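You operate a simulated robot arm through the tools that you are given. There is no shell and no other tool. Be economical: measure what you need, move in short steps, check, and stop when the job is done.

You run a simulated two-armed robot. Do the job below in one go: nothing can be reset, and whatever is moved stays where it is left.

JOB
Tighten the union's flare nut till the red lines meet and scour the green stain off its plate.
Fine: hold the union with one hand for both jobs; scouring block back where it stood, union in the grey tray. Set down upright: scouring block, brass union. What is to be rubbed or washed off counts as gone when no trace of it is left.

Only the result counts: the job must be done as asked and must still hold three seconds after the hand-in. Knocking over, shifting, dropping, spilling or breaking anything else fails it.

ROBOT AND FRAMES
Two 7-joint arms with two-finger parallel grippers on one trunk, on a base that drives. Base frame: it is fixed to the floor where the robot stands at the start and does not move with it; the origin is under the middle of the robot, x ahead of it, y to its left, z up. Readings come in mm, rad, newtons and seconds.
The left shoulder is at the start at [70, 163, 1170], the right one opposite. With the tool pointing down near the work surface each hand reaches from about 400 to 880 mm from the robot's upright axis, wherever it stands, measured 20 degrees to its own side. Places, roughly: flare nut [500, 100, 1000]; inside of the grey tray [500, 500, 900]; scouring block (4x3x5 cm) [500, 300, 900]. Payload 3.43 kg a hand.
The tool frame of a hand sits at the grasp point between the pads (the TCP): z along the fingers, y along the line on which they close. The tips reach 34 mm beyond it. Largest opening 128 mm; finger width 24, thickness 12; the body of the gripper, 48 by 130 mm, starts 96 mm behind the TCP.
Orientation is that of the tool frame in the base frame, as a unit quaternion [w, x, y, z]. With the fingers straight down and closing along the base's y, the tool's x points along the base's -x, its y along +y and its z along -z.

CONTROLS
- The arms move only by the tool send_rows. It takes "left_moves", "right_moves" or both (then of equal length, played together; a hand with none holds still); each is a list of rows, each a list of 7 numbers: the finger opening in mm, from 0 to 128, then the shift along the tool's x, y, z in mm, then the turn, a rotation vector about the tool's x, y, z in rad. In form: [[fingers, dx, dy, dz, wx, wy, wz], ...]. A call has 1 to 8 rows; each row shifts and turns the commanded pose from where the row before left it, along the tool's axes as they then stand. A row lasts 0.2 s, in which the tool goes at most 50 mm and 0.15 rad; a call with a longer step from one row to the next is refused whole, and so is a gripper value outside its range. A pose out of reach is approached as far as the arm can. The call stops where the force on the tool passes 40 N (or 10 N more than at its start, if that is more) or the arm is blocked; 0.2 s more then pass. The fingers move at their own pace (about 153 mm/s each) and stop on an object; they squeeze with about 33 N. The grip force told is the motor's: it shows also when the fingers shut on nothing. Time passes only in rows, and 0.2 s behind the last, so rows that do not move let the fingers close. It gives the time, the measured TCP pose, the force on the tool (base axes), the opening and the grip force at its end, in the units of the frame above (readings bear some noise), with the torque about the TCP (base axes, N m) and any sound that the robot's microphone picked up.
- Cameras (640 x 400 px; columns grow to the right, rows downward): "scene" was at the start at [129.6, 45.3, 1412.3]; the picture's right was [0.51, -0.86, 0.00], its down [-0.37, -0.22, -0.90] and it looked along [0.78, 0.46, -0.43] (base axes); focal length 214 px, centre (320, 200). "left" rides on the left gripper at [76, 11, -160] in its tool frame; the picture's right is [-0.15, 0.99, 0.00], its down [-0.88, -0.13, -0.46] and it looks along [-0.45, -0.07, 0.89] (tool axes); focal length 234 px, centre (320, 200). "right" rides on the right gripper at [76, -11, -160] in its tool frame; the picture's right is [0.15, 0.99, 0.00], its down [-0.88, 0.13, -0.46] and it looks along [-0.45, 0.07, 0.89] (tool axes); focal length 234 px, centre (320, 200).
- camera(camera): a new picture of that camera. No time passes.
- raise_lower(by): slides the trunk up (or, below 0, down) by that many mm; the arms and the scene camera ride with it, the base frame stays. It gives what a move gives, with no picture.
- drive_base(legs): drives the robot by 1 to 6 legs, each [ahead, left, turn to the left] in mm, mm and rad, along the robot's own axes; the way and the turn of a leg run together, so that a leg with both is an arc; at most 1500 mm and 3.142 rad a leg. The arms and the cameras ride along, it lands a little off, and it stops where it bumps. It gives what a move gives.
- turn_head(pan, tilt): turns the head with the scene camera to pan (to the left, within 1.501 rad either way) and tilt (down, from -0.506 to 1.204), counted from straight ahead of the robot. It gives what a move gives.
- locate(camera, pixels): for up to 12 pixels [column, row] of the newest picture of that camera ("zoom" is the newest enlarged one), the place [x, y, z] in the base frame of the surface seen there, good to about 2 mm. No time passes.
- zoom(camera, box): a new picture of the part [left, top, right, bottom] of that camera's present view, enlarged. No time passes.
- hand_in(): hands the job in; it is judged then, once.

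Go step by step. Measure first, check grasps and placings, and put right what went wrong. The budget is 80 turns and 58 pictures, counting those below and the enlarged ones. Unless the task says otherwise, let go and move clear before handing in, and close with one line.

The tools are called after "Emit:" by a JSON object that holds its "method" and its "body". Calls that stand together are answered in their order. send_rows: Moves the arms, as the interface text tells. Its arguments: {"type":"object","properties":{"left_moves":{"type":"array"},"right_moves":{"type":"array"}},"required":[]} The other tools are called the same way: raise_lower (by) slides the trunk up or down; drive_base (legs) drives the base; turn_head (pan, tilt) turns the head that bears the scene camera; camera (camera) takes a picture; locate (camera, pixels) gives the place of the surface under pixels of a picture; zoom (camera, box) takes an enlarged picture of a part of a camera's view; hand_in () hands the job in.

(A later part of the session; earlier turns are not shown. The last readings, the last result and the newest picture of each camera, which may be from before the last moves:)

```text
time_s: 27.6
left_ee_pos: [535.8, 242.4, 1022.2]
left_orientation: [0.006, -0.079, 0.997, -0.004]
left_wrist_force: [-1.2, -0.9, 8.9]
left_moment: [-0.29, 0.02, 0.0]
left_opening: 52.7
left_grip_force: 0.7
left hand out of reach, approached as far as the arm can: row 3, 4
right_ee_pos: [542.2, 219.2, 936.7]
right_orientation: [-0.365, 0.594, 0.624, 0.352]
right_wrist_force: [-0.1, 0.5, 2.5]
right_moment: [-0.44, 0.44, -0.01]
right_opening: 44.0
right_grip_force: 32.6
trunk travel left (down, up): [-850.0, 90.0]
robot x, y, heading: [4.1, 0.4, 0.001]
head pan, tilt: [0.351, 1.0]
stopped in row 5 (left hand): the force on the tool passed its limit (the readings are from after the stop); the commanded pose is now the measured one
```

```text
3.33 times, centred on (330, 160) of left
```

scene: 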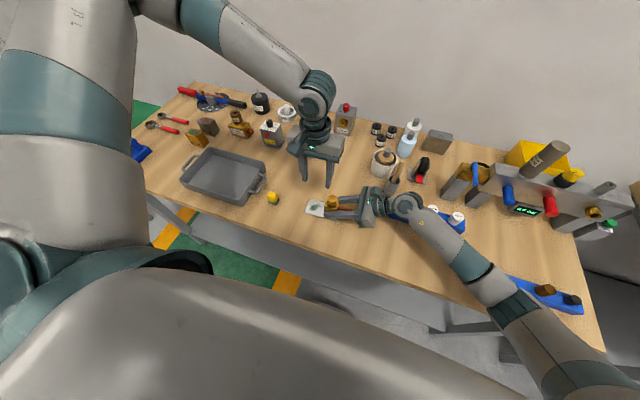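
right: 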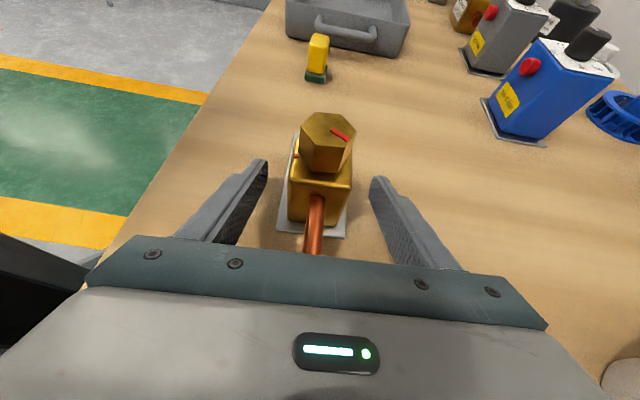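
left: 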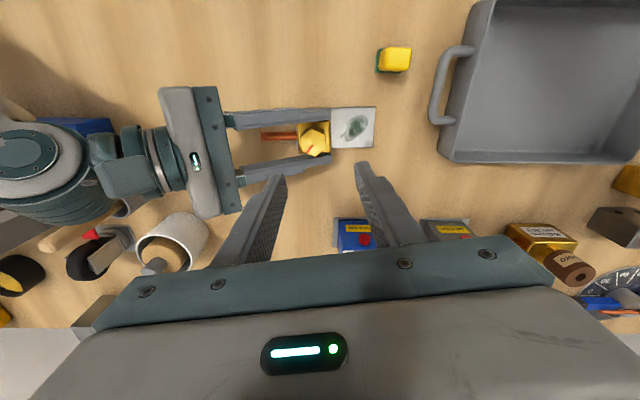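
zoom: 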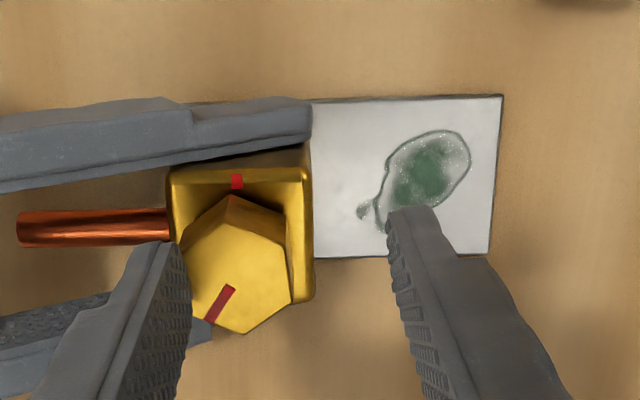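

The left hand is out of reach at the nut and its finger rests on the nut's top. The union is still too close in, so I'll back both hands off and drive the robot right by about 150 mm. Both arms should then work at a better reach.

Emit:
{"method": "send_rows", "body": {"left_moves": [[60, 0, 0, -40, 0, 0, 0], [60, 0, 10, -45, 0, 0, 0], [60, 0, 20, -40, 0, 0, 0], [60, 0, 20, -40, 0, 0, 0], [60, 0, 0, -40, 0, 0, 0]]}}

Emit:
{"method": "send_rows", "body": {"right_moves": [[90, 0, 0, 0, 0, 0, 0], [90, 0, 0, 0, 0, 0, 0], [90, 0, 0, -35, 0, 0, 0], [90, 0, 0, -35, 0, 0, 0], [90, 0, 0, -30, 0, 0, 0], [90, 43, 0, -25, 0, 0, 0], [90, 43, 0, -25, 0, 0, 0], [90, 43, 0, -25, 0, 0, 0]]}}

Emit:
{"method": "turn_head", "body": {"pan": 0.1, "tilt": 0.9}}

Emit:
{"method": "camera", "body": {"camera": "scene"}}

```text
time_s: 28.9
left_ee_pos: [522.4, 295.9, 1228.1]
left_orientation: [0.004, -0.08, 0.997, -0.003]
left_wrist_force: [0.3, -0.6, 0.8]
left_moment: [0.02, -0.02, -0.03]
left_opening: 59.9
left_grip_force: 0.0
right_ee_pos: [542.7, 219.7, 936.3]
right_orientation: [-0.365, 0.594, 0.625, 0.351]
right_wrist_force: [2.2, 1.1, 12.1]
right_moment: [-0.32, 0.32, 0.0]
right_opening: 43.7
right_grip_force: 33.4
trunk travel left (down, up): [-850.0, 90.0]
robot x, y, heading: [1.7, 1.6, -0.002]
head pan, tilt: [0.351, 1.0]
```

```text
time_s: 30.6
left_ee_pos: [523.0, 295.2, 1227.0]
left_orientation: [0.003, -0.079, 0.997, -0.003]
left_wrist_force: [0.1, -0.9, 0.7]
left_moment: [0.0, 0.03, 0.0]
left_opening: 59.9
left_grip_force: 0.1
right_ee_pos: [545.9, 126.6, 1133.6]
right_orientation: [-0.365, 0.595, 0.625, 0.351]
right_wrist_force: [-0.7, -0.2, -0.2]
right_moment: [-0.03, 0.0, -0.04]
right_opening: 89.9
right_grip_force: 0.0
trunk travel left (down, up): [-850.0, 90.0]
robot x, y, heading: [-2.4, 2.1, -0.003]
head pan, tilt: [0.351, 1.0]
```

```text
time_s: 31.4
left_ee_pos: [524.4, 296.0, 1227.1]
left_orientation: [0.004, -0.079, 0.997, -0.002]
left_wrist_force: [0.4, 1.8, 1.0]
left_moment: [0.0, -0.01, 0.0]
left_opening: 60.0
left_grip_force: 0.1
right_ee_pos: [546.8, 127.4, 1130.7]
right_orientation: [-0.365, 0.595, 0.624, 0.351]
right_wrist_force: [-0.7, -0.6, -0.4]
right_moment: [-0.02, 0.0, 0.0]
right_opening: 90.1
right_grip_force: 0.0
trunk travel left (down, up): [-850.0, 90.0]
robot x, y, heading: [-1.5, -0.7, -0.002]
head pan, tilt: [0.099, 0.901]
```

```text
28 pictures are left
```

scene: 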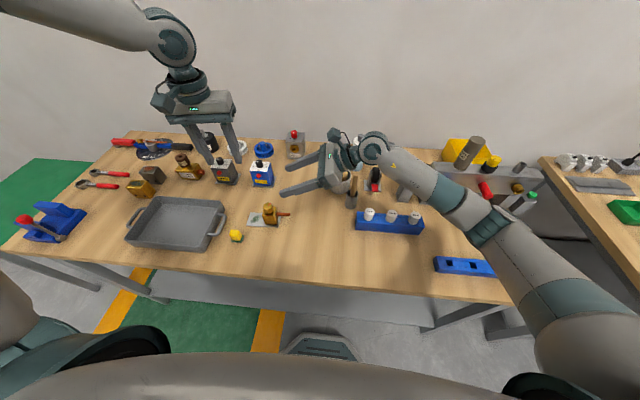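

Both hands are clear and the union stands upright. I'll raise the trunk a little and drive 150 mm to the right.

Emit:
{"method": "raise_lower", "body": {"by": 60}}

Emit:
{"method": "drive_base", "body": {"legs": [[0, -150, 0]]}}

Emit:
{"method": "raise_lower", "body": {"by": -140}}

Emit:
{"method": "camera", "body": {"camera": "scene"}}

```text
time_s: 32.4
left_ee_pos: [524.2, 296.5, 1286.1]
left_orientation: [0.004, -0.079, 0.997, -0.004]
left_wrist_force: [0.6, -0.7, 0.2]
left_moment: [-0.01, 0.0, 0.0]
left_opening: 60.0
left_grip_force: 0.0
right_ee_pos: [547.8, 127.2, 1192.5]
right_orientation: [-0.366, 0.594, 0.625, 0.351]
right_wrist_force: [0.1, -0.3, 0.2]
right_moment: [-0.03, 0.03, 0.01]
right_opening: 89.8
right_grip_force: 0.1
trunk travel left (down, up): [-910.0, 30.0]
robot x, y, heading: [2.1, -0.7, -0.004]
head pan, tilt: [0.099, 0.901]
```

```text
time_s: 33.8
left_ee_pos: [523.6, 149.5, 1285.5]
left_orientation: [0.004, -0.079, 0.997, -0.005]
left_wrist_force: [0.5, -0.4, -0.4]
left_moment: [-0.03, 0.0, 0.02]
left_opening: 60.0
left_grip_force: 0.0
right_ee_pos: [547.8, -18.1, 1191.7]
right_orientation: [-0.365, 0.595, 0.625, 0.351]
right_wrist_force: [0.1, 0.0, 0.0]
right_moment: [-0.05, 0.01, 0.01]
right_opening: 89.8
right_grip_force: 0.0
trunk travel left (down, up): [-910.0, 30.0]
robot x, y, heading: [0.9, -145.1, -0.002]
head pan, tilt: [0.099, 0.901]
```

```text
time_s: 35.5
left_ee_pos: [523.8, 148.8, 1145.6]
left_orientation: [0.003, -0.079, 0.997, -0.003]
left_wrist_force: [-0.1, 0.8, -0.2]
left_moment: [0.02, -0.02, 0.0]
left_opening: 59.8
left_grip_force: 0.0
right_ee_pos: [546.0, -21.1, 1051.9]
right_orientation: [-0.365, 0.595, 0.623, 0.352]
right_wrist_force: [1.0, 0.3, 0.2]
right_moment: [0.01, -0.02, 0.0]
right_opening: 89.9
right_grip_force: 0.1
trunk travel left (down, up): [-770.0, 170.0]
robot x, y, heading: [0.0, -144.5, -0.002]
head pan, tilt: [0.099, 0.901]
```

```text
27 pictures are left
```

scene: 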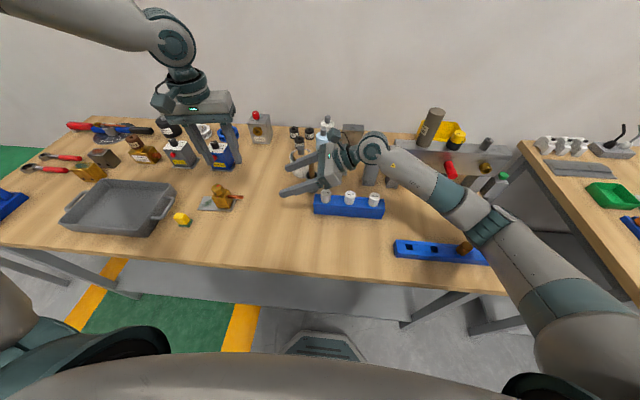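

The base is now at y≈−145 with the trunk at +120. I'll move the left hand aside and bring the right hand to its pre-grasp pose.

Emit:
{"method": "send_rows", "body": {"left_moves": [[60, 0, 45, 0, 0, 0, 0], [60, 0, 45, 0, 0, 0, 0], [60, 0, 45, 0, 0, 0, 0], [60, 0, 45, 0, 0, 0, 0], [60, 0, 0, 0, 0, 0, 0], [60, 0, 0, 0, 0, 0, 0], [60, 0, 0, 0, 0, 0, 0]], "right_moves": [[90, 17.3, 2.5, 36, 0, 0, 0], [90, 17.3, 2.5, 36, 0, 0, 0], [90, 17.3, 2.5, 36, 0, 0, 0], [90, 17.3, 2.5, 36, 0, 0, 0], [90, -24, 0, 14, 0, 0, 0], [90, -24, 0, 14, 0, 0, 0], [90, 0, 0, 0, 0, 0, 0]]}}

Emit:
{"method": "zoom", "body": {"camera": "right", "box": [200, 60, 440, 220]}}

```text
time_s: 37.0
left_ee_pos: [496.1, 324.2, 1145.2]
left_orientation: [0.004, -0.079, 0.997, -0.004]
left_wrist_force: [0.6, -0.2, 0.0]
left_moment: [-0.05, -0.03, 0.0]
left_opening: 60.1
left_grip_force: 0.0
right_ee_pos: [549.1, 140.8, 985.6]
right_orientation: [-0.365, 0.594, 0.625, 0.351]
right_wrist_force: [-0.9, -0.5, -0.7]
right_moment: [0.0, -0.02, 0.0]
right_opening: 90.2
right_grip_force: 0.2
trunk travel left (down, up): [-770.0, 170.0]
robot x, y, heading: [-1.6, -146.7, -0.002]
head pan, tilt: [0.099, 0.901]
```

```text
2.50 times, centred on (320, 140) of right
```

zoom: 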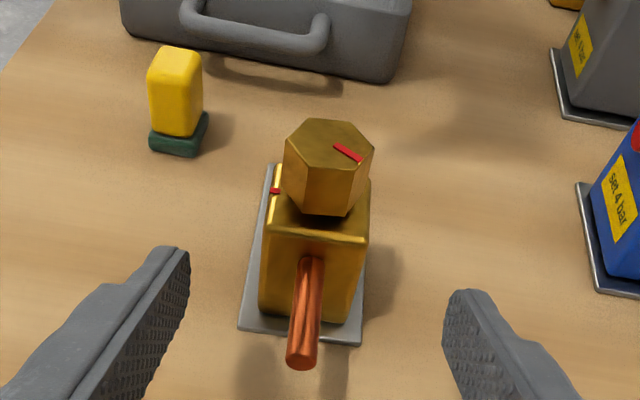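

Emit:
{"method": "locate", "body": {"camera": "zoom", "pixels": [[267, 236], [366, 240], [274, 190], [303, 360], [241, 327], [359, 342], [271, 168], [154, 145], [200, 150], [205, 120], [175, 150], [318, 240]]}}

```text
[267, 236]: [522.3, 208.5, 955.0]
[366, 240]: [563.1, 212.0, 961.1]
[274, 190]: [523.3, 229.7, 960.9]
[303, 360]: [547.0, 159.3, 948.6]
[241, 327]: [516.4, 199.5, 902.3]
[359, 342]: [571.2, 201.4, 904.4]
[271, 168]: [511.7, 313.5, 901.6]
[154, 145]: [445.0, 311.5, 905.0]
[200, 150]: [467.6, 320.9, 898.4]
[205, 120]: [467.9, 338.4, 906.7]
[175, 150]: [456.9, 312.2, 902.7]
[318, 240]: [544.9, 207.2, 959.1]
```

The union hasn't moved. I'll advance about 92 mm and grip the body again.

Emit:
{"method": "send_rows", "body": {"right_moves": [[90, -1, -0.7, 31, 0, 0, 0], [90, -1, -0.7, 31, 0, 0, 0], [90, -1, -0.6, 31, 0, 0, 0], [60, 0, 0, 0, 0, 0, 0], [0, 0, 0, 0, 0, 0, 0], [0, 0, 0, 0, 0, 0, 0], [0, 0, 0, 0, 0, 0, 0]]}}

```text
time_s: 38.6
left_ee_pos: [495.1, 323.0, 1146.3]
left_orientation: [0.003, -0.079, 0.997, -0.004]
left_wrist_force: [0.4, 0.7, -0.3]
left_moment: [0.01, 0.01, 0.01]
left_opening: 59.9
left_grip_force: 0.0
right_ee_pos: [545.2, 220.9, 938.7]
right_orientation: [-0.366, 0.594, 0.624, 0.351]
right_wrist_force: [-1.3, 0.3, -0.4]
right_moment: [-0.06, 0.06, -0.04]
right_opening: 43.7
right_grip_force: 33.2
trunk travel left (down, up): [-770.0, 170.0]
robot x, y, heading: [3.3, -146.8, -0.006]
head pan, tilt: [0.099, 0.901]
```

Gripped again. Now the left hand goes above the nut for a picture.

Emit:
{"method": "send_rows", "body": {"left_moves": [[52, -10.6, -33.2, 20, 0, 0, 0], [52, -10.6, -33.2, 20, 0, 0, 0], [52, -10.6, -33.2, 23, 0, 0, 0], [52, 0, 0, 23, 0, 0, 0], [52, 0, 0, 0, 0, 0, 0]]}}

Emit:
{"method": "zoom", "body": {"camera": "left", "box": [250, 120, 390, 220]}}

```text
time_s: 39.9
left_ee_pos: [543.7, 230.5, 1058.8]
left_orientation: [0.004, -0.079, 0.997, -0.003]
left_wrist_force: [-0.2, 0.3, 0.7]
left_moment: [0.01, 0.01, 0.0]
left_opening: 52.0
left_grip_force: 0.0
right_ee_pos: [544.2, 221.2, 938.6]
right_orientation: [-0.366, 0.594, 0.625, 0.351]
right_wrist_force: [-0.9, 0.7, 0.6]
right_moment: [-0.01, -0.02, -0.01]
right_opening: 44.0
right_grip_force: 32.8
trunk travel left (down, up): [-770.0, 170.0]
robot x, y, heading: [-3.1, -147.6, 0.004]
head pan, tilt: [0.099, 0.901]
```

```text
4.00 times, centred on (320, 170) of left
```

zoom: 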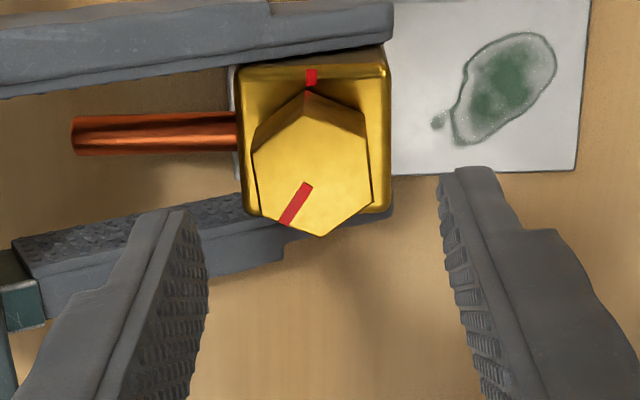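

The hand is centred over the nut with the fingers facing two flats. I'll descend 57 mm and close.

Emit:
{"method": "send_rows", "body": {"left_moves": [[52, 0, 0, 25, 0, 0, 0], [52, 0, 0, 22, 0, 0, 0], [52, 0, 0, 10, 0, 0, 0], [0, 0, 0, 0, 0, 0, 0], [0, 0, 0, 0, 0, 0, 0], [0, 0, 0, 0, 0, 0, 0]]}}

Emit:
{"method": "zoom", "body": {"camera": "left", "box": [250, 120, 390, 220]}}

```text
time_s: 41.2
left_ee_pos: [542.5, 229.7, 1003.7]
left_orientation: [0.005, -0.079, 0.997, -0.005]
left_wrist_force: [-5.9, -23.9, 7.5]
left_moment: [-0.87, 0.4, -0.02]
left_opening: 29.2
left_grip_force: 33.3
right_ee_pos: [544.3, 220.7, 940.4]
right_orientation: [-0.364, 0.596, 0.623, 0.353]
right_wrist_force: [5.6, 23.8, -4.6]
right_moment: [-0.42, 0.05, -0.09]
right_opening: 44.0
right_grip_force: 33.4
trunk travel left (down, up): [-770.0, 170.0]
robot x, y, heading: [-1.4, -150.4, -0.003]
head pan, tilt: [0.099, 0.901]
```

```text
4.00 times, centred on (320, 170) of left
```

zoom: 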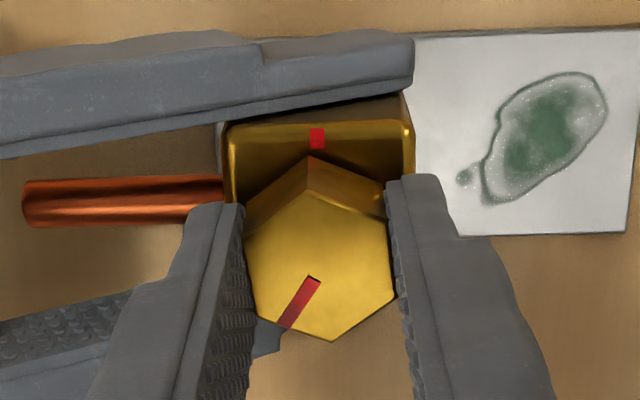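

The nut is gripped (29 mm) with a small side force from misalignment. I'll shift 1.5 mm to relieve it, then turn clockwise 52°.

Emit:
{"method": "send_rows", "body": {"left_moves": [[0, 0, -1.5, 0, 0, 0, 0], [0, 0, 0, 0, 0, 0, 0.13], [0, 0, 0, 0, 0, 0, 0.13], [0, 0, 0, 0, 0, 0, 0.13], [0, 0, 0, 0, 0, 0, 0.13], [0, 0, 0, 0, 0, 0, 0.13], [0, 0, 0, 0, 0, 0, 0.13], [0, 0, 0, 0, 0, 0, 0.13]]}}

```text
time_s: 43.0
left_ee_pos: [542.7, 227.9, 1003.2]
left_orientation: [0.005, 0.368, 0.93, -0.001]
left_wrist_force: [-5.1, -12.7, 8.9]
left_moment: [-0.53, 0.1, 0.0]
left_opening: 29.3
left_grip_force: 33.0
right_ee_pos: [545.0, 220.5, 939.8]
right_orientation: [-0.364, 0.595, 0.624, 0.352]
right_wrist_force: [5.6, 16.0, -0.2]
right_moment: [0.66, 0.57, -0.2]
right_opening: 43.6
right_grip_force: 33.0
trunk travel left (down, up): [-770.0, 170.0]
robot x, y, heading: [1.0, -149.4, -0.004]
head pan, tilt: [0.099, 0.901]
```

The nut turned smoothly by 52°. I'll continue clockwise in the same grip and watch for reach warnings.

Emit:
{"method": "send_rows", "body": {"left_moves": [[0, 0, 0, 0, 0, 0, 0.13], [0, 0, 0, 0, 0, 0, 0.13], [0, 0, 0, 0, 0, 0, 0.13], [0, 0, 0, 0, 0, 0, 0.13], [0, 0, 0, 0, 0, 0, 0.13], [0, 0, 0, 0, 0, 0, 0.13], [0, 0, 0, 0, 0, 0, 0.13]]}}

Emit:
{"method": "zoom", "body": {"camera": "left", "box": [250, 120, 390, 220]}}

```text
time_s: 44.6
left_ee_pos: [544.3, 229.7, 1003.0]
left_orientation: [0.005, 0.739, 0.673, 0.002]
left_wrist_force: [-1.7, -10.3, 3.9]
left_moment: [-0.68, 0.15, 0.02]
left_opening: 29.2
left_grip_force: 32.8
right_ee_pos: [544.4, 220.6, 938.6]
right_orientation: [-0.364, 0.595, 0.624, 0.351]
right_wrist_force: [2.7, 9.3, 0.1]
right_moment: [0.52, -0.01, -0.1]
right_opening: 44.0
right_grip_force: 33.4
trunk travel left (down, up): [-770.0, 170.0]
robot x, y, heading: [2.4, -146.5, -0.001]
head pan, tilt: [0.099, 0.901]
```

```text
4.00 times, centred on (320, 170) of left
```

zoom: 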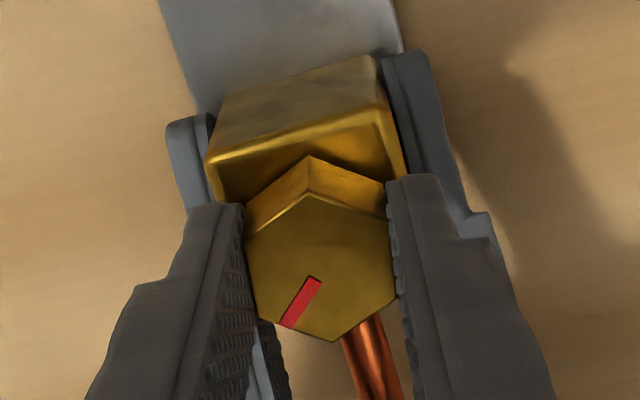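

A total of 104° is done and about 44° remains. I'll try 0.65 rad more in this grip.

Emit:
{"method": "send_rows", "body": {"left_moves": [[0, 0, 0, 0, 0, 0, 0.13], [0, 0, 0, 0, 0, 0, 0.13], [0, 0, 0, 0, 0, 0, 0.13], [0, 0, 0, 0, 0, 0, 0.13], [0, 0, 0, 0, 0, 0, 0.13], [0, 0, 0, 0, 0, 0, 0]]}}

Emit:
{"method": "zoom", "body": {"camera": "right", "box": [270, 90, 370, 190]}}

```text
time_s: 46.0
left_ee_pos: [542.8, 229.9, 1003.2]
left_orientation: [0.004, 0.916, 0.402, 0.004]
left_wrist_force: [7.4, -3.9, 0.0]
left_moment: [-0.07, 0.11, 0.01]
left_opening: 29.2
left_grip_force: 33.0
right_ee_pos: [544.5, 221.2, 939.1]
right_orientation: [-0.365, 0.594, 0.625, 0.351]
right_wrist_force: [-5.3, 3.0, 2.5]
right_moment: [0.22, -0.5, -0.03]
right_opening: 43.6
right_grip_force: 33.0
trunk travel left (down, up): [-770.0, 170.0]
robot x, y, heading: [-0.8, -143.6, -0.002]
head pan, tilt: [0.099, 0.901]
```

```text
4.00 times, centred on (320, 140) of right
```

zoom: 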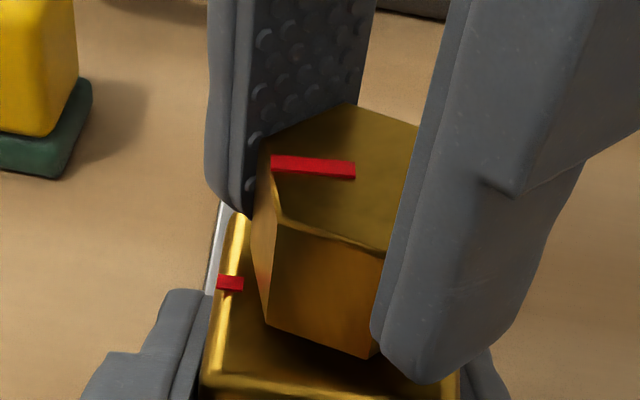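

A total of about 142° is done and the line on the nut now points nearly along −x toward the mark. I'll locate both lines here.

Emit:
{"method": "locate", "body": {"camera": "zoom", "pixels": [[275, 164], [352, 171], [315, 167], [222, 283], [240, 284], [230, 283], [210, 375], [455, 385], [238, 215]]}}

Emit:
{"method": "send_rows", "body": {"left_moves": [[50, 0, 0, 0, 0, 0, 0], [50, 0, 0, 0, 0, 0, 0], [50, 0, 0, -30, 0, 0, 0], [50, 0, 0, -30, 0, 0, -0.15], [50, 0, 0, -40, 0, 0, -0.15], [50, 0, 0, -40, 0, 0, -0.15], [50, 0, 0, 0, 0, 0, -0.15], [50, 0, 0, 0, 0, 0, 0]]}}

Emit:
{"method": "zoom", "body": {"camera": "left", "box": [280, 120, 380, 200]}}

Emit:
{"method": "zoom", "body": {"camera": "right", "box": [270, 90, 370, 190]}}

```text
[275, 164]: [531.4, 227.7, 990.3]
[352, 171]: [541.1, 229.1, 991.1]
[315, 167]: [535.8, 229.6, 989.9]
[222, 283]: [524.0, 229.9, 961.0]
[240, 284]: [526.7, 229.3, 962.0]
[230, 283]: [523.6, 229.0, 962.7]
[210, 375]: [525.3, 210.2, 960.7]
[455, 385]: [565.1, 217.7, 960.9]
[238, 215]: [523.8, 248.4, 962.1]
```

```text
time_s: 47.9
left_ee_pos: [540.8, 231.6, 1144.2]
left_orientation: [0.006, 0.755, 0.656, 0.001]
left_wrist_force: [0.6, -0.9, -0.1]
left_moment: [-0.01, 0.0, -0.02]
left_opening: 50.1
left_grip_force: 0.0
right_ee_pos: [544.8, 220.7, 939.2]
right_orientation: [-0.365, 0.594, 0.624, 0.352]
right_wrist_force: [0.2, -1.7, 0.8]
right_moment: [0.33, 0.14, 0.08]
right_opening: 43.8
right_grip_force: 32.8
trunk travel left (down, up): [-770.0, 170.0]
robot x, y, heading: [2.7, -150.1, -0.001]
head pan, tilt: [0.099, 0.901]
```

```text
5.00 times, centred on (330, 160) of left
```

zoom: 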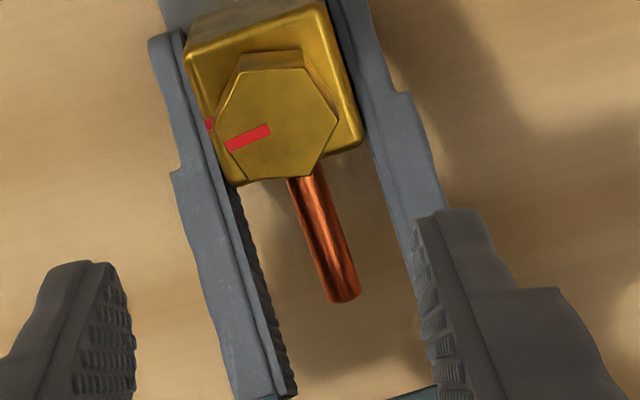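

```text
4.00 times, centred on (320, 140) of right
```

zoom: 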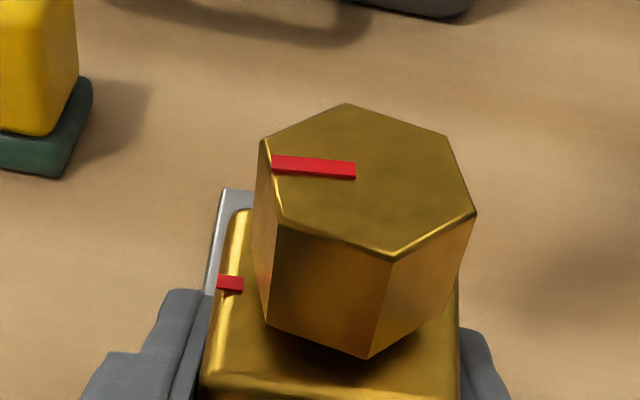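

The lines nearly meet, and I estimate about 3–5° short. I'll average many located points to refine this.

Emit:
{"method": "locate", "body": {"camera": "zoom", "pixels": [[274, 160], [274, 164], [275, 168], [278, 161], [278, 165], [279, 169], [352, 166], [352, 171], [352, 176], [348, 167], [348, 171], [348, 175]]}}

Emit:
{"method": "locate", "body": {"camera": "zoom", "pixels": [[266, 142], [345, 106], [444, 137], [473, 211], [396, 254], [283, 218], [227, 281], [236, 282], [232, 286], [240, 282], [227, 287], [238, 287]]}}

```text
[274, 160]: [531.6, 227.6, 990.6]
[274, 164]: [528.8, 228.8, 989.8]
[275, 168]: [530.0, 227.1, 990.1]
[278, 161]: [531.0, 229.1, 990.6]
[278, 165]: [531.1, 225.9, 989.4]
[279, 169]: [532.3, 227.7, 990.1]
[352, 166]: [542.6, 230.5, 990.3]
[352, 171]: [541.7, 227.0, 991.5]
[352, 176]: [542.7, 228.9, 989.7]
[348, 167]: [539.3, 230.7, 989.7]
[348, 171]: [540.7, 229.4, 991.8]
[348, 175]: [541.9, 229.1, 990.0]
```

```text
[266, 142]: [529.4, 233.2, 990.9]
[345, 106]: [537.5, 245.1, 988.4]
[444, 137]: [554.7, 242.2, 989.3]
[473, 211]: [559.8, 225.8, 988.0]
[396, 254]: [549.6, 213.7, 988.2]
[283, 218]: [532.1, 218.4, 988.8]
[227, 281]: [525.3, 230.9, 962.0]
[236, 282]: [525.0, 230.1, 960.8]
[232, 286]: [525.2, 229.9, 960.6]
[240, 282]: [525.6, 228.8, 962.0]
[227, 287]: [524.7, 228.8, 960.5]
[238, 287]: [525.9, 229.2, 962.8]
```

Averaged, the nut line is at 188.5° and the mark is at about 181.5°, so 7° remains. I'll re-grip at the same yaw and turn 0.12 rad.

Emit:
{"method": "send_rows", "body": {"left_moves": [[50, 0, 0, 35, 0, 0, 0.15], [50, 0, 0, 35, 0, 0, 0.15], [50, 0, 0, 0, 0, 0, 0.15], [50, 0, 0, 35, 0, 0, 0.15], [50, 0, 0, 35, 0, 0, 0], [0, 0, 0, 0, 0, 0, 0], [0, 0, 0, 0, 0, 0, 0], [0, 0, 0, 0, 0, 0, 0]]}}

Emit:
{"method": "send_rows", "body": {"left_moves": [[0, 0, 0, 0, 0, 0, 0.06], [0, 0, 0, 0, 0, 0, 0.06], [0, 0, 0, 0, 0, 0, 0], [50, 0, 0, 0, 0, 0, 0], [50, 0, 0, 0, 0, 0, 0], [50, 0, 0, -40, 0, 0, 0], [50, 0, 0, -40, 0, 0, -0.1], [50, 0, 0, -40, 0, 0, -0.15]]}}

Emit:
{"method": "zoom", "body": {"camera": "right", "box": [270, 90, 370, 190]}}

Emit:
{"method": "locate", "body": {"camera": "zoom", "pixels": [[267, 152], [267, 156], [270, 152], [270, 157], [273, 153], [273, 158], [348, 167], [348, 171], [345, 167], [345, 171], [341, 166], [341, 170]]}}

```text
time_s: 49.6
left_ee_pos: [543.4, 227.5, 1002.5]
left_orientation: [0.005, 0.915, 0.403, 0.002]
left_wrist_force: [-0.5, -4.6, 0.1]
left_moment: [0.03, 0.23, 0.01]
left_opening: 29.4
left_grip_force: 32.7
right_ee_pos: [544.6, 222.2, 939.4]
right_orientation: [-0.365, 0.594, 0.624, 0.352]
right_wrist_force: [-0.2, 4.3, 0.6]
right_moment: [-0.12, -0.07, 0.01]
right_opening: 43.6
right_grip_force: 33.2
trunk travel left (down, up): [-770.0, 170.0]
robot x, y, heading: [1.8, -143.9, -0.0]
head pan, tilt: [0.099, 0.901]
```

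```text
time_s: 51.5
left_ee_pos: [542.6, 228.5, 1122.8]
left_orientation: [0.005, 0.887, 0.462, 0.002]
left_wrist_force: [-0.4, 0.4, -0.3]
left_moment: [-0.03, -0.02, -0.04]
left_opening: 50.0
left_grip_force: 0.2
right_ee_pos: [543.6, 219.6, 938.4]
right_orientation: [-0.366, 0.594, 0.625, 0.351]
right_wrist_force: [-0.5, -1.4, 1.4]
right_moment: [0.31, 0.13, 0.06]
right_opening: 43.8
right_grip_force: 33.1
trunk travel left (down, up): [-770.0, 170.0]
robot x, y, heading: [-1.0, -147.6, -0.002]
head pan, tilt: [0.099, 0.901]
```

```text
4.00 times, centred on (320, 140) of right
```

zoom: 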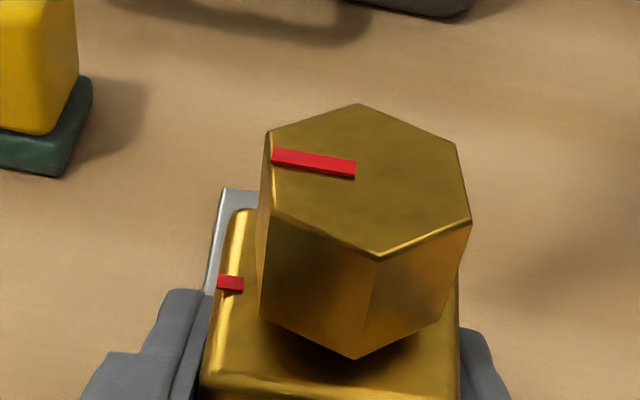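

```text
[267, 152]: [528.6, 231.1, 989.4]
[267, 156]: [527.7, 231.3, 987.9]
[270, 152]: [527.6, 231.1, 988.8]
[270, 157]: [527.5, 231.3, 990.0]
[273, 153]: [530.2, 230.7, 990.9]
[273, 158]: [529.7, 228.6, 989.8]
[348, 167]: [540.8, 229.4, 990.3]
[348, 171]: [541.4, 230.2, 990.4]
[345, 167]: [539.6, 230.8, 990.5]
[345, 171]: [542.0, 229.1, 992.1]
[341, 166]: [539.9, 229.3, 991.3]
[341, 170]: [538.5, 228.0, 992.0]
```

The line's slope now matches the body axis. I'll average the points once more.

Emit:
{"method": "locate", "body": {"camera": "zoom", "pixels": [[275, 153], [275, 157], [275, 161], [278, 154], [278, 158], [278, 162], [352, 165], [352, 170], [352, 175], [348, 164], [348, 169], [348, 174]]}}

Emit:
{"method": "locate", "body": {"camera": "zoom", "pixels": [[275, 153], [275, 157], [275, 161], [278, 154], [278, 158], [278, 162], [352, 165], [352, 170], [352, 175], [348, 164], [348, 169], [348, 174]]}}

Emit:
{"method": "locate", "body": {"camera": "zoom", "pixels": [[220, 281], [223, 285], [226, 280], [229, 285], [232, 281], [235, 285], [238, 281], [241, 285], [220, 286], [226, 287], [232, 288], [240, 289]]}}

Emit:
{"method": "locate", "body": {"camera": "zoom", "pixels": [[270, 137], [357, 107], [453, 146], [467, 220], [379, 252], [275, 215], [270, 137], [357, 107], [453, 146], [467, 220], [379, 252], [275, 215]]}}

```text
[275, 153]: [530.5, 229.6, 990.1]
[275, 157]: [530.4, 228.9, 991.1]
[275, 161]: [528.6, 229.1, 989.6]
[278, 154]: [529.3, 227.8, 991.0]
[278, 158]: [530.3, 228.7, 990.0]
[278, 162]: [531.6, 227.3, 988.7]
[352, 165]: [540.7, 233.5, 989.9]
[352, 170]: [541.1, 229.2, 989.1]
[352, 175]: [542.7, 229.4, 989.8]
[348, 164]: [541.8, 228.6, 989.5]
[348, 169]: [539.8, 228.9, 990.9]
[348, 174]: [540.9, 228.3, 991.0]
```

```text
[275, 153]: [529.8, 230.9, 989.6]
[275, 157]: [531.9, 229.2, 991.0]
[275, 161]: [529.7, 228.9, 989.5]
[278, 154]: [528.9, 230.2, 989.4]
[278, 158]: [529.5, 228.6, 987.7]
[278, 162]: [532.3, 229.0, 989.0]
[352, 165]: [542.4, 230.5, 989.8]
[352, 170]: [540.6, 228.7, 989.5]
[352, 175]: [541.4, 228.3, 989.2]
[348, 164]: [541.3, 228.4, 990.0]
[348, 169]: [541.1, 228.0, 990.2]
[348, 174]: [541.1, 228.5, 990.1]
```

```text
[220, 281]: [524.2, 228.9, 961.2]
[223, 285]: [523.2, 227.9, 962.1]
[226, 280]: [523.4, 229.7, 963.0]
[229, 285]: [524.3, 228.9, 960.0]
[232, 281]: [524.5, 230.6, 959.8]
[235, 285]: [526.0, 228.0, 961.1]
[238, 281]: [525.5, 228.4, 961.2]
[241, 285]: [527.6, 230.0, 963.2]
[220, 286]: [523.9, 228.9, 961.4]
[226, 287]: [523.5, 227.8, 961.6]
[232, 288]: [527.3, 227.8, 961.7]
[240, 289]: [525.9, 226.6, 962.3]
```

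```text
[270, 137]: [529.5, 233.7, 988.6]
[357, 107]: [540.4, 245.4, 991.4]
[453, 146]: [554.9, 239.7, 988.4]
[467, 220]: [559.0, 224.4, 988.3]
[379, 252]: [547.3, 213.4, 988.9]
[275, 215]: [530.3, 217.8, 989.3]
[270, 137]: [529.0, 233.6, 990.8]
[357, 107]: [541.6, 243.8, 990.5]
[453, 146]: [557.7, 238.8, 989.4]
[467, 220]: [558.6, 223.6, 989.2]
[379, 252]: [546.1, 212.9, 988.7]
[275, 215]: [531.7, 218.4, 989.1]
```

The nut line is at about 180° and the mark at about 180.6°, so they meet. Next I bring the left hand over the scouring block, turned so it closes along x.

Emit:
{"method": "send_rows", "body": {"left_moves": [[70, 0, 0, -10, 0, 0, -0.122], [70, 0, 0, -10, 0, 0, -0.122], [70, 0, 0, 0, 0, 0, -0.122], [70, 0, 0, 0, 0, 0, -0.122], [70, 0, 0, 0, 0, 0, -0.122], [70, 34, -29, 0, 0, 0, 0], [70, 33, -29, 0, 0, 0, 0], [70, 33, -29, 0, 0, 0, 0]]}}

Emit:
{"method": "send_rows", "body": {"left_moves": [[70, 0, 0, 40, 0, 0, 0], [70, 0, 0, 40, 0, 0, 0], [70, 0, 0, 0, 0, 0, 0]]}}

Emit:
{"method": "zoom", "body": {"camera": "left", "box": [220, 100, 420, 240]}}

```text
time_s: 53.2
left_ee_pos: [452.6, 332.5, 1139.0]
left_orientation: [0.006, 0.708, 0.706, -0.001]
left_wrist_force: [0.0, 0.2, -0.1]
left_moment: [-0.01, -0.04, 0.03]
left_opening: 70.0
left_grip_force: 0.1
right_ee_pos: [543.5, 221.6, 937.9]
right_orientation: [-0.364, 0.595, 0.624, 0.352]
right_wrist_force: [0.1, 0.0, 0.4]
right_moment: [0.2, 0.08, -0.08]
right_opening: 44.0
right_grip_force: 32.9
trunk travel left (down, up): [-770.0, 170.0]
robot x, y, heading: [1.5, -145.1, -0.002]
head pan, tilt: [0.099, 0.901]
```

```text
time_s: 54.0
left_ee_pos: [457.3, 331.5, 1061.9]
left_orientation: [0.005, 0.708, 0.706, 0.001]
left_wrist_force: [0.1, -0.4, -0.4]
left_moment: [0.01, -0.02, 0.01]
left_opening: 69.8
left_grip_force: 0.0
right_ee_pos: [544.9, 220.7, 938.3]
right_orientation: [-0.365, 0.595, 0.624, 0.352]
right_wrist_force: [1.2, -0.5, 0.5]
right_moment: [0.22, 0.05, -0.09]
right_opening: 43.8
right_grip_force: 33.3
trunk travel left (down, up): [-770.0, 170.0]
robot x, y, heading: [0.2, -145.0, -0.001]
head pan, tilt: [0.099, 0.901]
```

```text
2.86 times, centred on (320, 170) of left
```

zoom: 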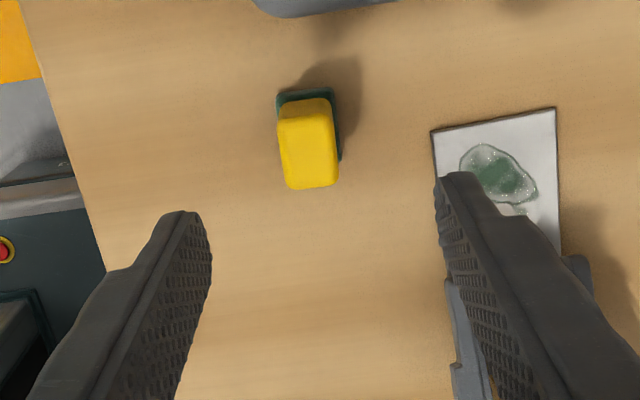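

Emit:
{"method": "locate", "body": {"camera": "zoom", "pixels": [[284, 110], [328, 104], [336, 175], [291, 183], [308, 145], [280, 98], [331, 93], [340, 157], [495, 145], [462, 155], [535, 195], [520, 210]]}}

Emit:
{"method": "locate", "body": {"camera": "zoom", "pixels": [[284, 110], [328, 104], [336, 175], [291, 183], [281, 130], [338, 130], [280, 98], [331, 93], [340, 157], [275, 110], [435, 135], [553, 112]]}}

```text
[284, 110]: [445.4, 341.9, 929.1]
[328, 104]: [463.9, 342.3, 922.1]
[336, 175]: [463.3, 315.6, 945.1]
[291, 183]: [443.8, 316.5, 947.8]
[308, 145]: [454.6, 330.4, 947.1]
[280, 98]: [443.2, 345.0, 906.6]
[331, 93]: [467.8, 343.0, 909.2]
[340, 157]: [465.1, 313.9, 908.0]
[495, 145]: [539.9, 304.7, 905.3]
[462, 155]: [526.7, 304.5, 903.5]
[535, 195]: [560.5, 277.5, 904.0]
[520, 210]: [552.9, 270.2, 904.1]
```

```text
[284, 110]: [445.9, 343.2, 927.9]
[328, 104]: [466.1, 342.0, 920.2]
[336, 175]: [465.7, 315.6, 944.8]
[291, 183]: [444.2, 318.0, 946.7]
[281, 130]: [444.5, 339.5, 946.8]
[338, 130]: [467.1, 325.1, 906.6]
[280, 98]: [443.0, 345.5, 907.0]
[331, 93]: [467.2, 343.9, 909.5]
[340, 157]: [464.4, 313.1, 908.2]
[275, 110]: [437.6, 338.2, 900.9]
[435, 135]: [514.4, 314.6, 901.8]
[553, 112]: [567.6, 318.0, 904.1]
```

The block's centre is at (455, 329), yawed about −4.5°, with its pad at z 897–908 and its top at 947. I'll descend and grip the yellow part.

Emit:
{"method": "send_rows", "body": {"left_moves": [[54, -2.5, -2, 30, 0, 0, 0.08], [54, 0, 0, 40, 0, 0, 0], [54, 0, 0, 30, 0, 0, 0], [54, 0, 0, 13, 0, 0, 0], [54, 0, 0, 0, 0, 0, 0]]}}

Emit:
{"method": "zoom", "body": {"camera": "left", "box": [220, 100, 420, 240]}}

```text
time_s: 55.2
left_ee_pos: [456.7, 327.7, 948.4]
left_orientation: [0.005, 0.736, 0.677, 0.001]
left_wrist_force: [0.3, -0.6, -0.6]
left_moment: [-0.02, 0.0, -0.03]
left_opening: 53.9
left_grip_force: 0.1
right_ee_pos: [545.3, 221.0, 938.0]
right_orientation: [-0.365, 0.595, 0.625, 0.351]
right_wrist_force: [0.0, -0.3, 0.0]
right_moment: [0.26, 0.08, 0.0]
right_opening: 43.5
right_grip_force: 32.9
trunk travel left (down, up): [-770.0, 170.0]
robot x, y, heading: [0.1, -146.4, -0.003]
head pan, tilt: [0.099, 0.901]
```

```text
2.86 times, centred on (320, 170) of left
```

zoom: 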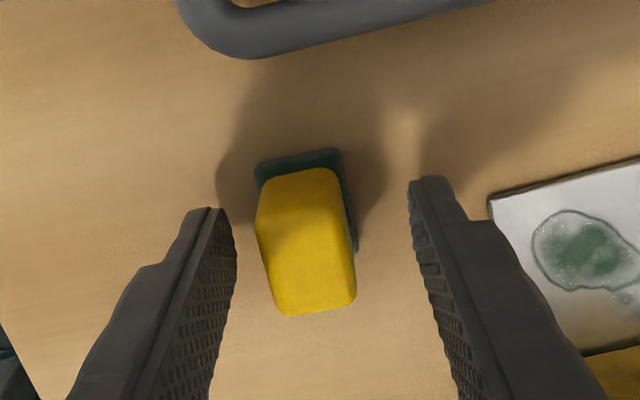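

Aligned and centred. I'll close, then lift 40 mm.

Emit:
{"method": "send_rows", "body": {"left_moves": [[0, 0, 0, 0, 0, 0, 0], [0, 0, 0, 0, 0, 0, 0], [0, 0, 0, 0, 0, 0, 0], [0, 0, 0, -15, 0, 0, 0], [0, 0, 0, -25, 0, 0, 0], [0, 0, 0, 0, 0, 0, 0]]}}

Emit:
{"method": "zoom", "body": {"camera": "left", "box": [220, 100, 420, 240]}}

```text
time_s: 56.6
left_ee_pos: [457.4, 327.6, 990.1]
left_orientation: [0.005, 0.736, 0.677, 0.0]
left_wrist_force: [0.3, 0.8, -0.1]
left_moment: [-0.02, -0.02, 0.01]
left_opening: 22.8
left_grip_force: 33.0
right_ee_pos: [544.3, 219.7, 939.1]
right_orientation: [-0.365, 0.595, 0.623, 0.352]
right_wrist_force: [-1.1, -0.3, 0.1]
right_moment: [0.2, 0.15, 0.14]
right_opening: 43.9
right_grip_force: 33.2
trunk travel left (down, up): [-770.0, 170.0]
robot x, y, heading: [-0.4, -151.2, 0.002]
head pan, tilt: [0.099, 0.901]
```

```text
2.86 times, centred on (320, 170) of left
```

zoom: 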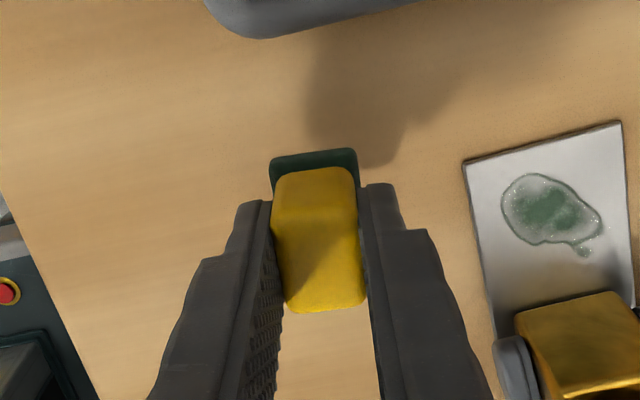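

The block is held (22.8 mm). I'll carry it over the stain, centred at about (541, 287), and align it with the plate.

Emit:
{"method": "send_rows", "body": {"left_moves": [[0, -11, 29, 0, 0, 0, 0], [0, -11, 29, 0, 0, 0, 0], [0, -11.8, 28.6, 0, 0, 0, 0], [0, 0, 0, 0, 0, 0, -0.12], [0, 0, 0, 20, 0, 0, 0], [0, 0, 0, 12, 0, 0, 0], [0, 0, 0, 0, 0, 0, 0]]}}

Emit:
{"method": "zoom", "body": {"camera": "left", "box": [220, 100, 420, 240]}}

```text
time_s: 58.2
left_ee_pos: [539.8, 287.7, 957.8]
left_orientation: [0.006, 0.692, 0.721, 0.001]
left_wrist_force: [-0.3, 0.4, -0.6]
left_moment: [0.03, -0.02, 0.01]
left_opening: 22.8
left_grip_force: 32.7
right_ee_pos: [544.7, 219.8, 939.3]
right_orientation: [-0.365, 0.595, 0.624, 0.351]
right_wrist_force: [0.3, 0.3, 1.4]
right_moment: [0.25, 0.14, 0.02]
right_opening: 43.9
right_grip_force: 32.6
trunk travel left (down, up): [-770.0, 170.0]
robot x, y, heading: [0.5, -148.4, 0.001]
head pan, tilt: [0.099, 0.901]
```

```text
2.86 times, centred on (320, 170) of left
```

zoom: 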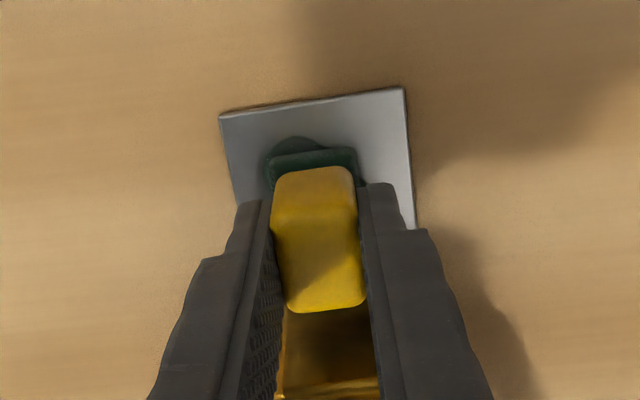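

The block is just above the plate. I'll press down gently and check the force.

Emit:
{"method": "send_rows", "body": {"left_moves": [[0, 0, 0, 2, 0, 0, 0], [0, 0, 0, 2, 0, 0, 0], [0, 0, 0, 1, 0, 0, 0]]}}

```text
time_s: 59.0
left_ee_pos: [539.4, 285.9, 952.7]
left_orientation: [0.006, 0.693, 0.721, 0.001]
left_wrist_force: [-0.4, 1.0, 3.8]
left_moment: [-0.01, 0.03, -0.01]
left_opening: 22.6
left_grip_force: 32.9
right_ee_pos: [544.2, 221.3, 938.1]
right_orientation: [-0.365, 0.595, 0.624, 0.352]
right_wrist_force: [1.3, 0.2, 0.4]
right_moment: [0.33, 0.08, -0.14]
right_opening: 43.9
right_grip_force: 33.2
trunk travel left (down, up): [-770.0, 170.0]
robot x, y, heading: [1.8, -147.9, -0.002]
head pan, tilt: [0.099, 0.901]
```

Contact at about 4 N. I'll press 1 mm more and scrub back and forth.

Emit:
{"method": "send_rows", "body": {"left_moves": [[0, 0, 14, 1, 0, 0, 0], [0, 0, -28, 0, 0, 0, 0], [0, 0, 28, 0, 0, 0, 0], [0, 14, 0, 0, 0, 0, 0], [0, 0, -28, 0, 0, 0, 0], [0, 0, 28, 0, 0, 0, 0], [0, 0, -28, 0, 0, 0, 0], [0, 0, 28, 0, 0, 0, 0]]}}

Emit:
{"method": "send_rows", "body": {"left_moves": [[0, -26, 0, 0, 0, 0, 0], [0, 0, -28, 0, 0, 0, 0], [0, 0, 28, 0, 0, 0, 0], [0, 0, -28, 0, 0, 0, 0], [0, 26, 0, 0, 0, 0, 0], [0, -26, 14, 0, 0, 0, 0], [0, 26, 0, 0, 0, 0, 0], [0, -12, 0, 0, 0, 0, 0]]}}

Emit:
{"method": "send_rows", "body": {"left_moves": [[0, 0, 0, -30, 0, 0, 0], [0, 45, 0, -15, 0, 0, 0], [0, 20, 0, 0, 0, 0, 0], [0, 0, 0, 0, 0, 0, 0]]}}

Emit:
{"method": "zoom", "body": {"camera": "right", "box": [240, 60, 400, 180]}}

```text
time_s: 60.9
left_ee_pos: [552.7, 300.9, 951.6]
left_orientation: [0.003, 0.693, 0.721, 0.0]
left_wrist_force: [-8.1, 4.4, 27.5]
left_moment: [0.12, 0.49, 0.0]
left_opening: 22.6
left_grip_force: 33.2
right_ee_pos: [544.6, 219.2, 937.9]
right_orientation: [-0.365, 0.595, 0.624, 0.351]
right_wrist_force: [2.3, 0.9, -9.0]
right_moment: [-0.28, 0.51, -0.17]
right_opening: 43.9
right_grip_force: 33.2
trunk travel left (down, up): [-770.0, 170.0]
robot x, y, heading: [-1.7, -148.2, 0.003]
head pan, tilt: [0.099, 0.901]
```

```text
time_s: 62.6
left_ee_pos: [539.5, 287.0, 951.8]
left_orientation: [0.003, 0.693, 0.721, 0.001]
left_wrist_force: [-1.5, 4.2, 14.3]
left_moment: [0.2, 0.18, -0.05]
left_opening: 22.6
left_grip_force: 33.0
right_ee_pos: [544.6, 220.3, 939.5]
right_orientation: [-0.366, 0.595, 0.623, 0.353]
right_wrist_force: [-0.2, -2.2, -5.4]
right_moment: [-0.13, 0.19, 0.03]
right_opening: 43.8
right_grip_force: 33.1
trunk travel left (down, up): [-770.0, 170.0]
robot x, y, heading: [-0.0, -145.7, -0.001]
head pan, tilt: [0.099, 0.901]
```

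```text
time_s: 63.6
left_ee_pos: [537.0, 354.0, 996.2]
left_orientation: [0.005, 0.694, 0.72, 0.0]
left_wrist_force: [-0.5, 0.6, -0.7]
left_moment: [0.0, 0.0, -0.02]
left_opening: 23.0
left_grip_force: 32.6
right_ee_pos: [544.8, 219.5, 938.5]
right_orientation: [-0.364, 0.596, 0.624, 0.352]
right_wrist_force: [-1.0, -1.5, -0.2]
right_moment: [0.17, 0.11, 0.03]
right_opening: 43.9
right_grip_force: 33.0
trunk travel left (down, up): [-770.0, 170.0]
robot x, y, heading: [-2.5, -145.8, -0.001]
head pan, tilt: [0.099, 0.901]
```

```text
3.33 times, centred on (320, 120) of right
```

zoom: 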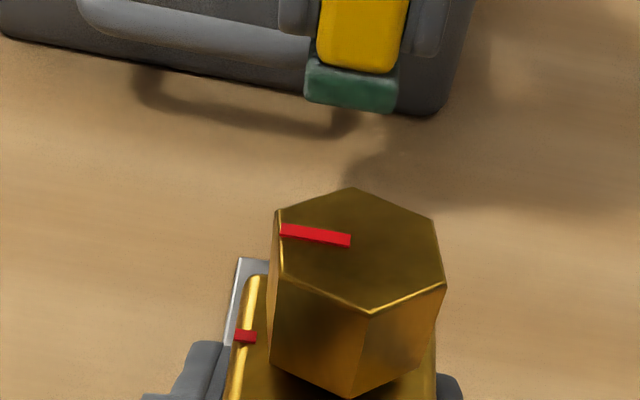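

The plate is hidden from the right camera, so I'll look with the left camera.

Emit:
{"method": "camera", "body": {"camera": "left"}}

```text
13 pictures are left
```

left: 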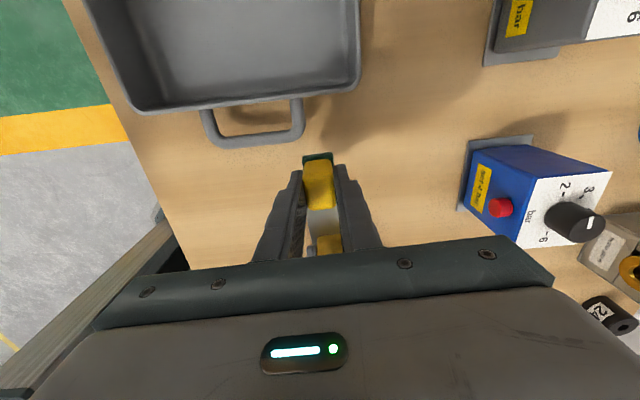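

Not visible from there. I'll move back above the block's home, from which the plate was visible.

Emit:
{"method": "send_rows", "body": {"left_moves": [[0, -11, -41, 0, 0, 0, 0], [0, -12, -41, 0, 0, 0, 0], [0, 0, 0, 0, 0, 0, 0.12], [0, 0, 0, 0, 0, 0, 0]]}}

Emit:
{"method": "zoom", "body": {"camera": "left", "box": [310, 120, 430, 220]}}

```text
time_s: 64.7
left_ee_pos: [453.8, 327.4, 996.2]
left_orientation: [0.005, 0.736, 0.677, 0.001]
left_wrist_force: [0.4, 0.7, -1.5]
left_moment: [0.0, 0.0, -0.01]
left_opening: 22.8
left_grip_force: 33.5
right_ee_pos: [544.4, 221.5, 939.3]
right_orientation: [-0.365, 0.595, 0.624, 0.351]
right_wrist_force: [-0.2, 0.4, 1.2]
right_moment: [0.28, 0.09, -0.03]
right_opening: 43.8
right_grip_force: 32.1
trunk travel left (down, up): [-770.0, 170.0]
robot x, y, heading: [-4.1, -149.0, -0.002]
head pan, tilt: [0.099, 0.901]
```

```text
4.00 times, centred on (370, 170) of left
```

zoom: 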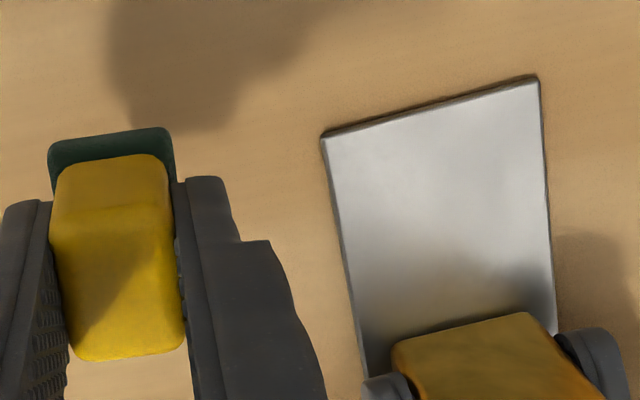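

The plate is clean and the block's net shift is about zero. I'll lower the block 46.5 mm to where it stood and release.

Emit:
{"method": "send_rows", "body": {"left_moves": [[0, 0, 0, 25, 0, 0, 0], [0, 0, 0, 16, 0, 0, 0], [0, 0, 0, 5.5, 0, 0, 0], [0, 0, 0, 0, 0, 0, 0]]}}

Emit:
{"method": "send_rows", "body": {"left_moves": [[24, 0, 0, 0, 0, 0, 0], [30, 0, 0, 0, 0, 0, 0], [54, 0, 0, 0, 0, 0, 0], [54, 0, 0, -30, 0, 0, 0], [54, 0, 0, -45, 0, 0, 0], [54, 0, 0, -45, 0, 0, 0]]}}

Emit:
{"method": "zoom", "body": {"camera": "left", "box": [220, 100, 420, 240]}}

Emit:
{"method": "locate", "body": {"camera": "zoom", "pixels": [[284, 110], [328, 104], [336, 175], [291, 183], [308, 145], [280, 98], [331, 93], [340, 157]]}}

```text
time_s: 65.7
left_ee_pos: [455.3, 329.0, 949.4]
left_orientation: [0.006, 0.735, 0.678, 0.001]
left_wrist_force: [1.9, -0.3, -0.6]
left_moment: [0.02, -0.01, 0.01]
left_opening: 22.6
left_grip_force: 32.8
right_ee_pos: [545.7, 220.6, 939.3]
right_orientation: [-0.365, 0.594, 0.625, 0.351]
right_wrist_force: [-0.2, -0.3, 2.0]
right_moment: [0.39, 0.15, 0.01]
right_opening: 43.8
right_grip_force: 32.5
trunk travel left (down, up): [-770.0, 170.0]
robot x, y, heading: [-1.1, -149.6, -0.0]
head pan, tilt: [0.099, 0.901]
```

```text
time_s: 67.0
left_ee_pos: [455.8, 328.3, 1070.4]
left_orientation: [0.005, 0.736, 0.677, 0.002]
left_wrist_force: [0.0, 0.3, 0.6]
left_moment: [0.01, -0.02, 0.0]
left_opening: 54.0
left_grip_force: 0.0
right_ee_pos: [544.2, 220.1, 939.9]
right_orientation: [-0.366, 0.594, 0.624, 0.352]
right_wrist_force: [-0.8, -2.6, 2.3]
right_moment: [0.4, 0.17, 0.08]
right_opening: 44.2
right_grip_force: 32.8
trunk travel left (down, up): [-770.0, 170.0]
robot x, y, heading: [-1.5, -143.0, -0.004]
head pan, tilt: [0.099, 0.901]
```

```text
2.86 times, centred on (320, 170) of left
```

zoom: 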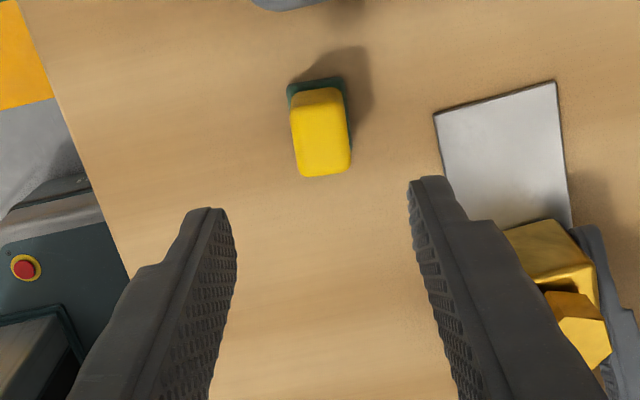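

```text
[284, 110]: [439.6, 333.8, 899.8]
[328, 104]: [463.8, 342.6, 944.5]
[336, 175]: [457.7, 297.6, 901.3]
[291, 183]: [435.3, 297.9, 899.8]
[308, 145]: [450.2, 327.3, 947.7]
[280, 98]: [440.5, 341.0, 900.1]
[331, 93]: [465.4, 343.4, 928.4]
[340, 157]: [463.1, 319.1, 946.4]
```

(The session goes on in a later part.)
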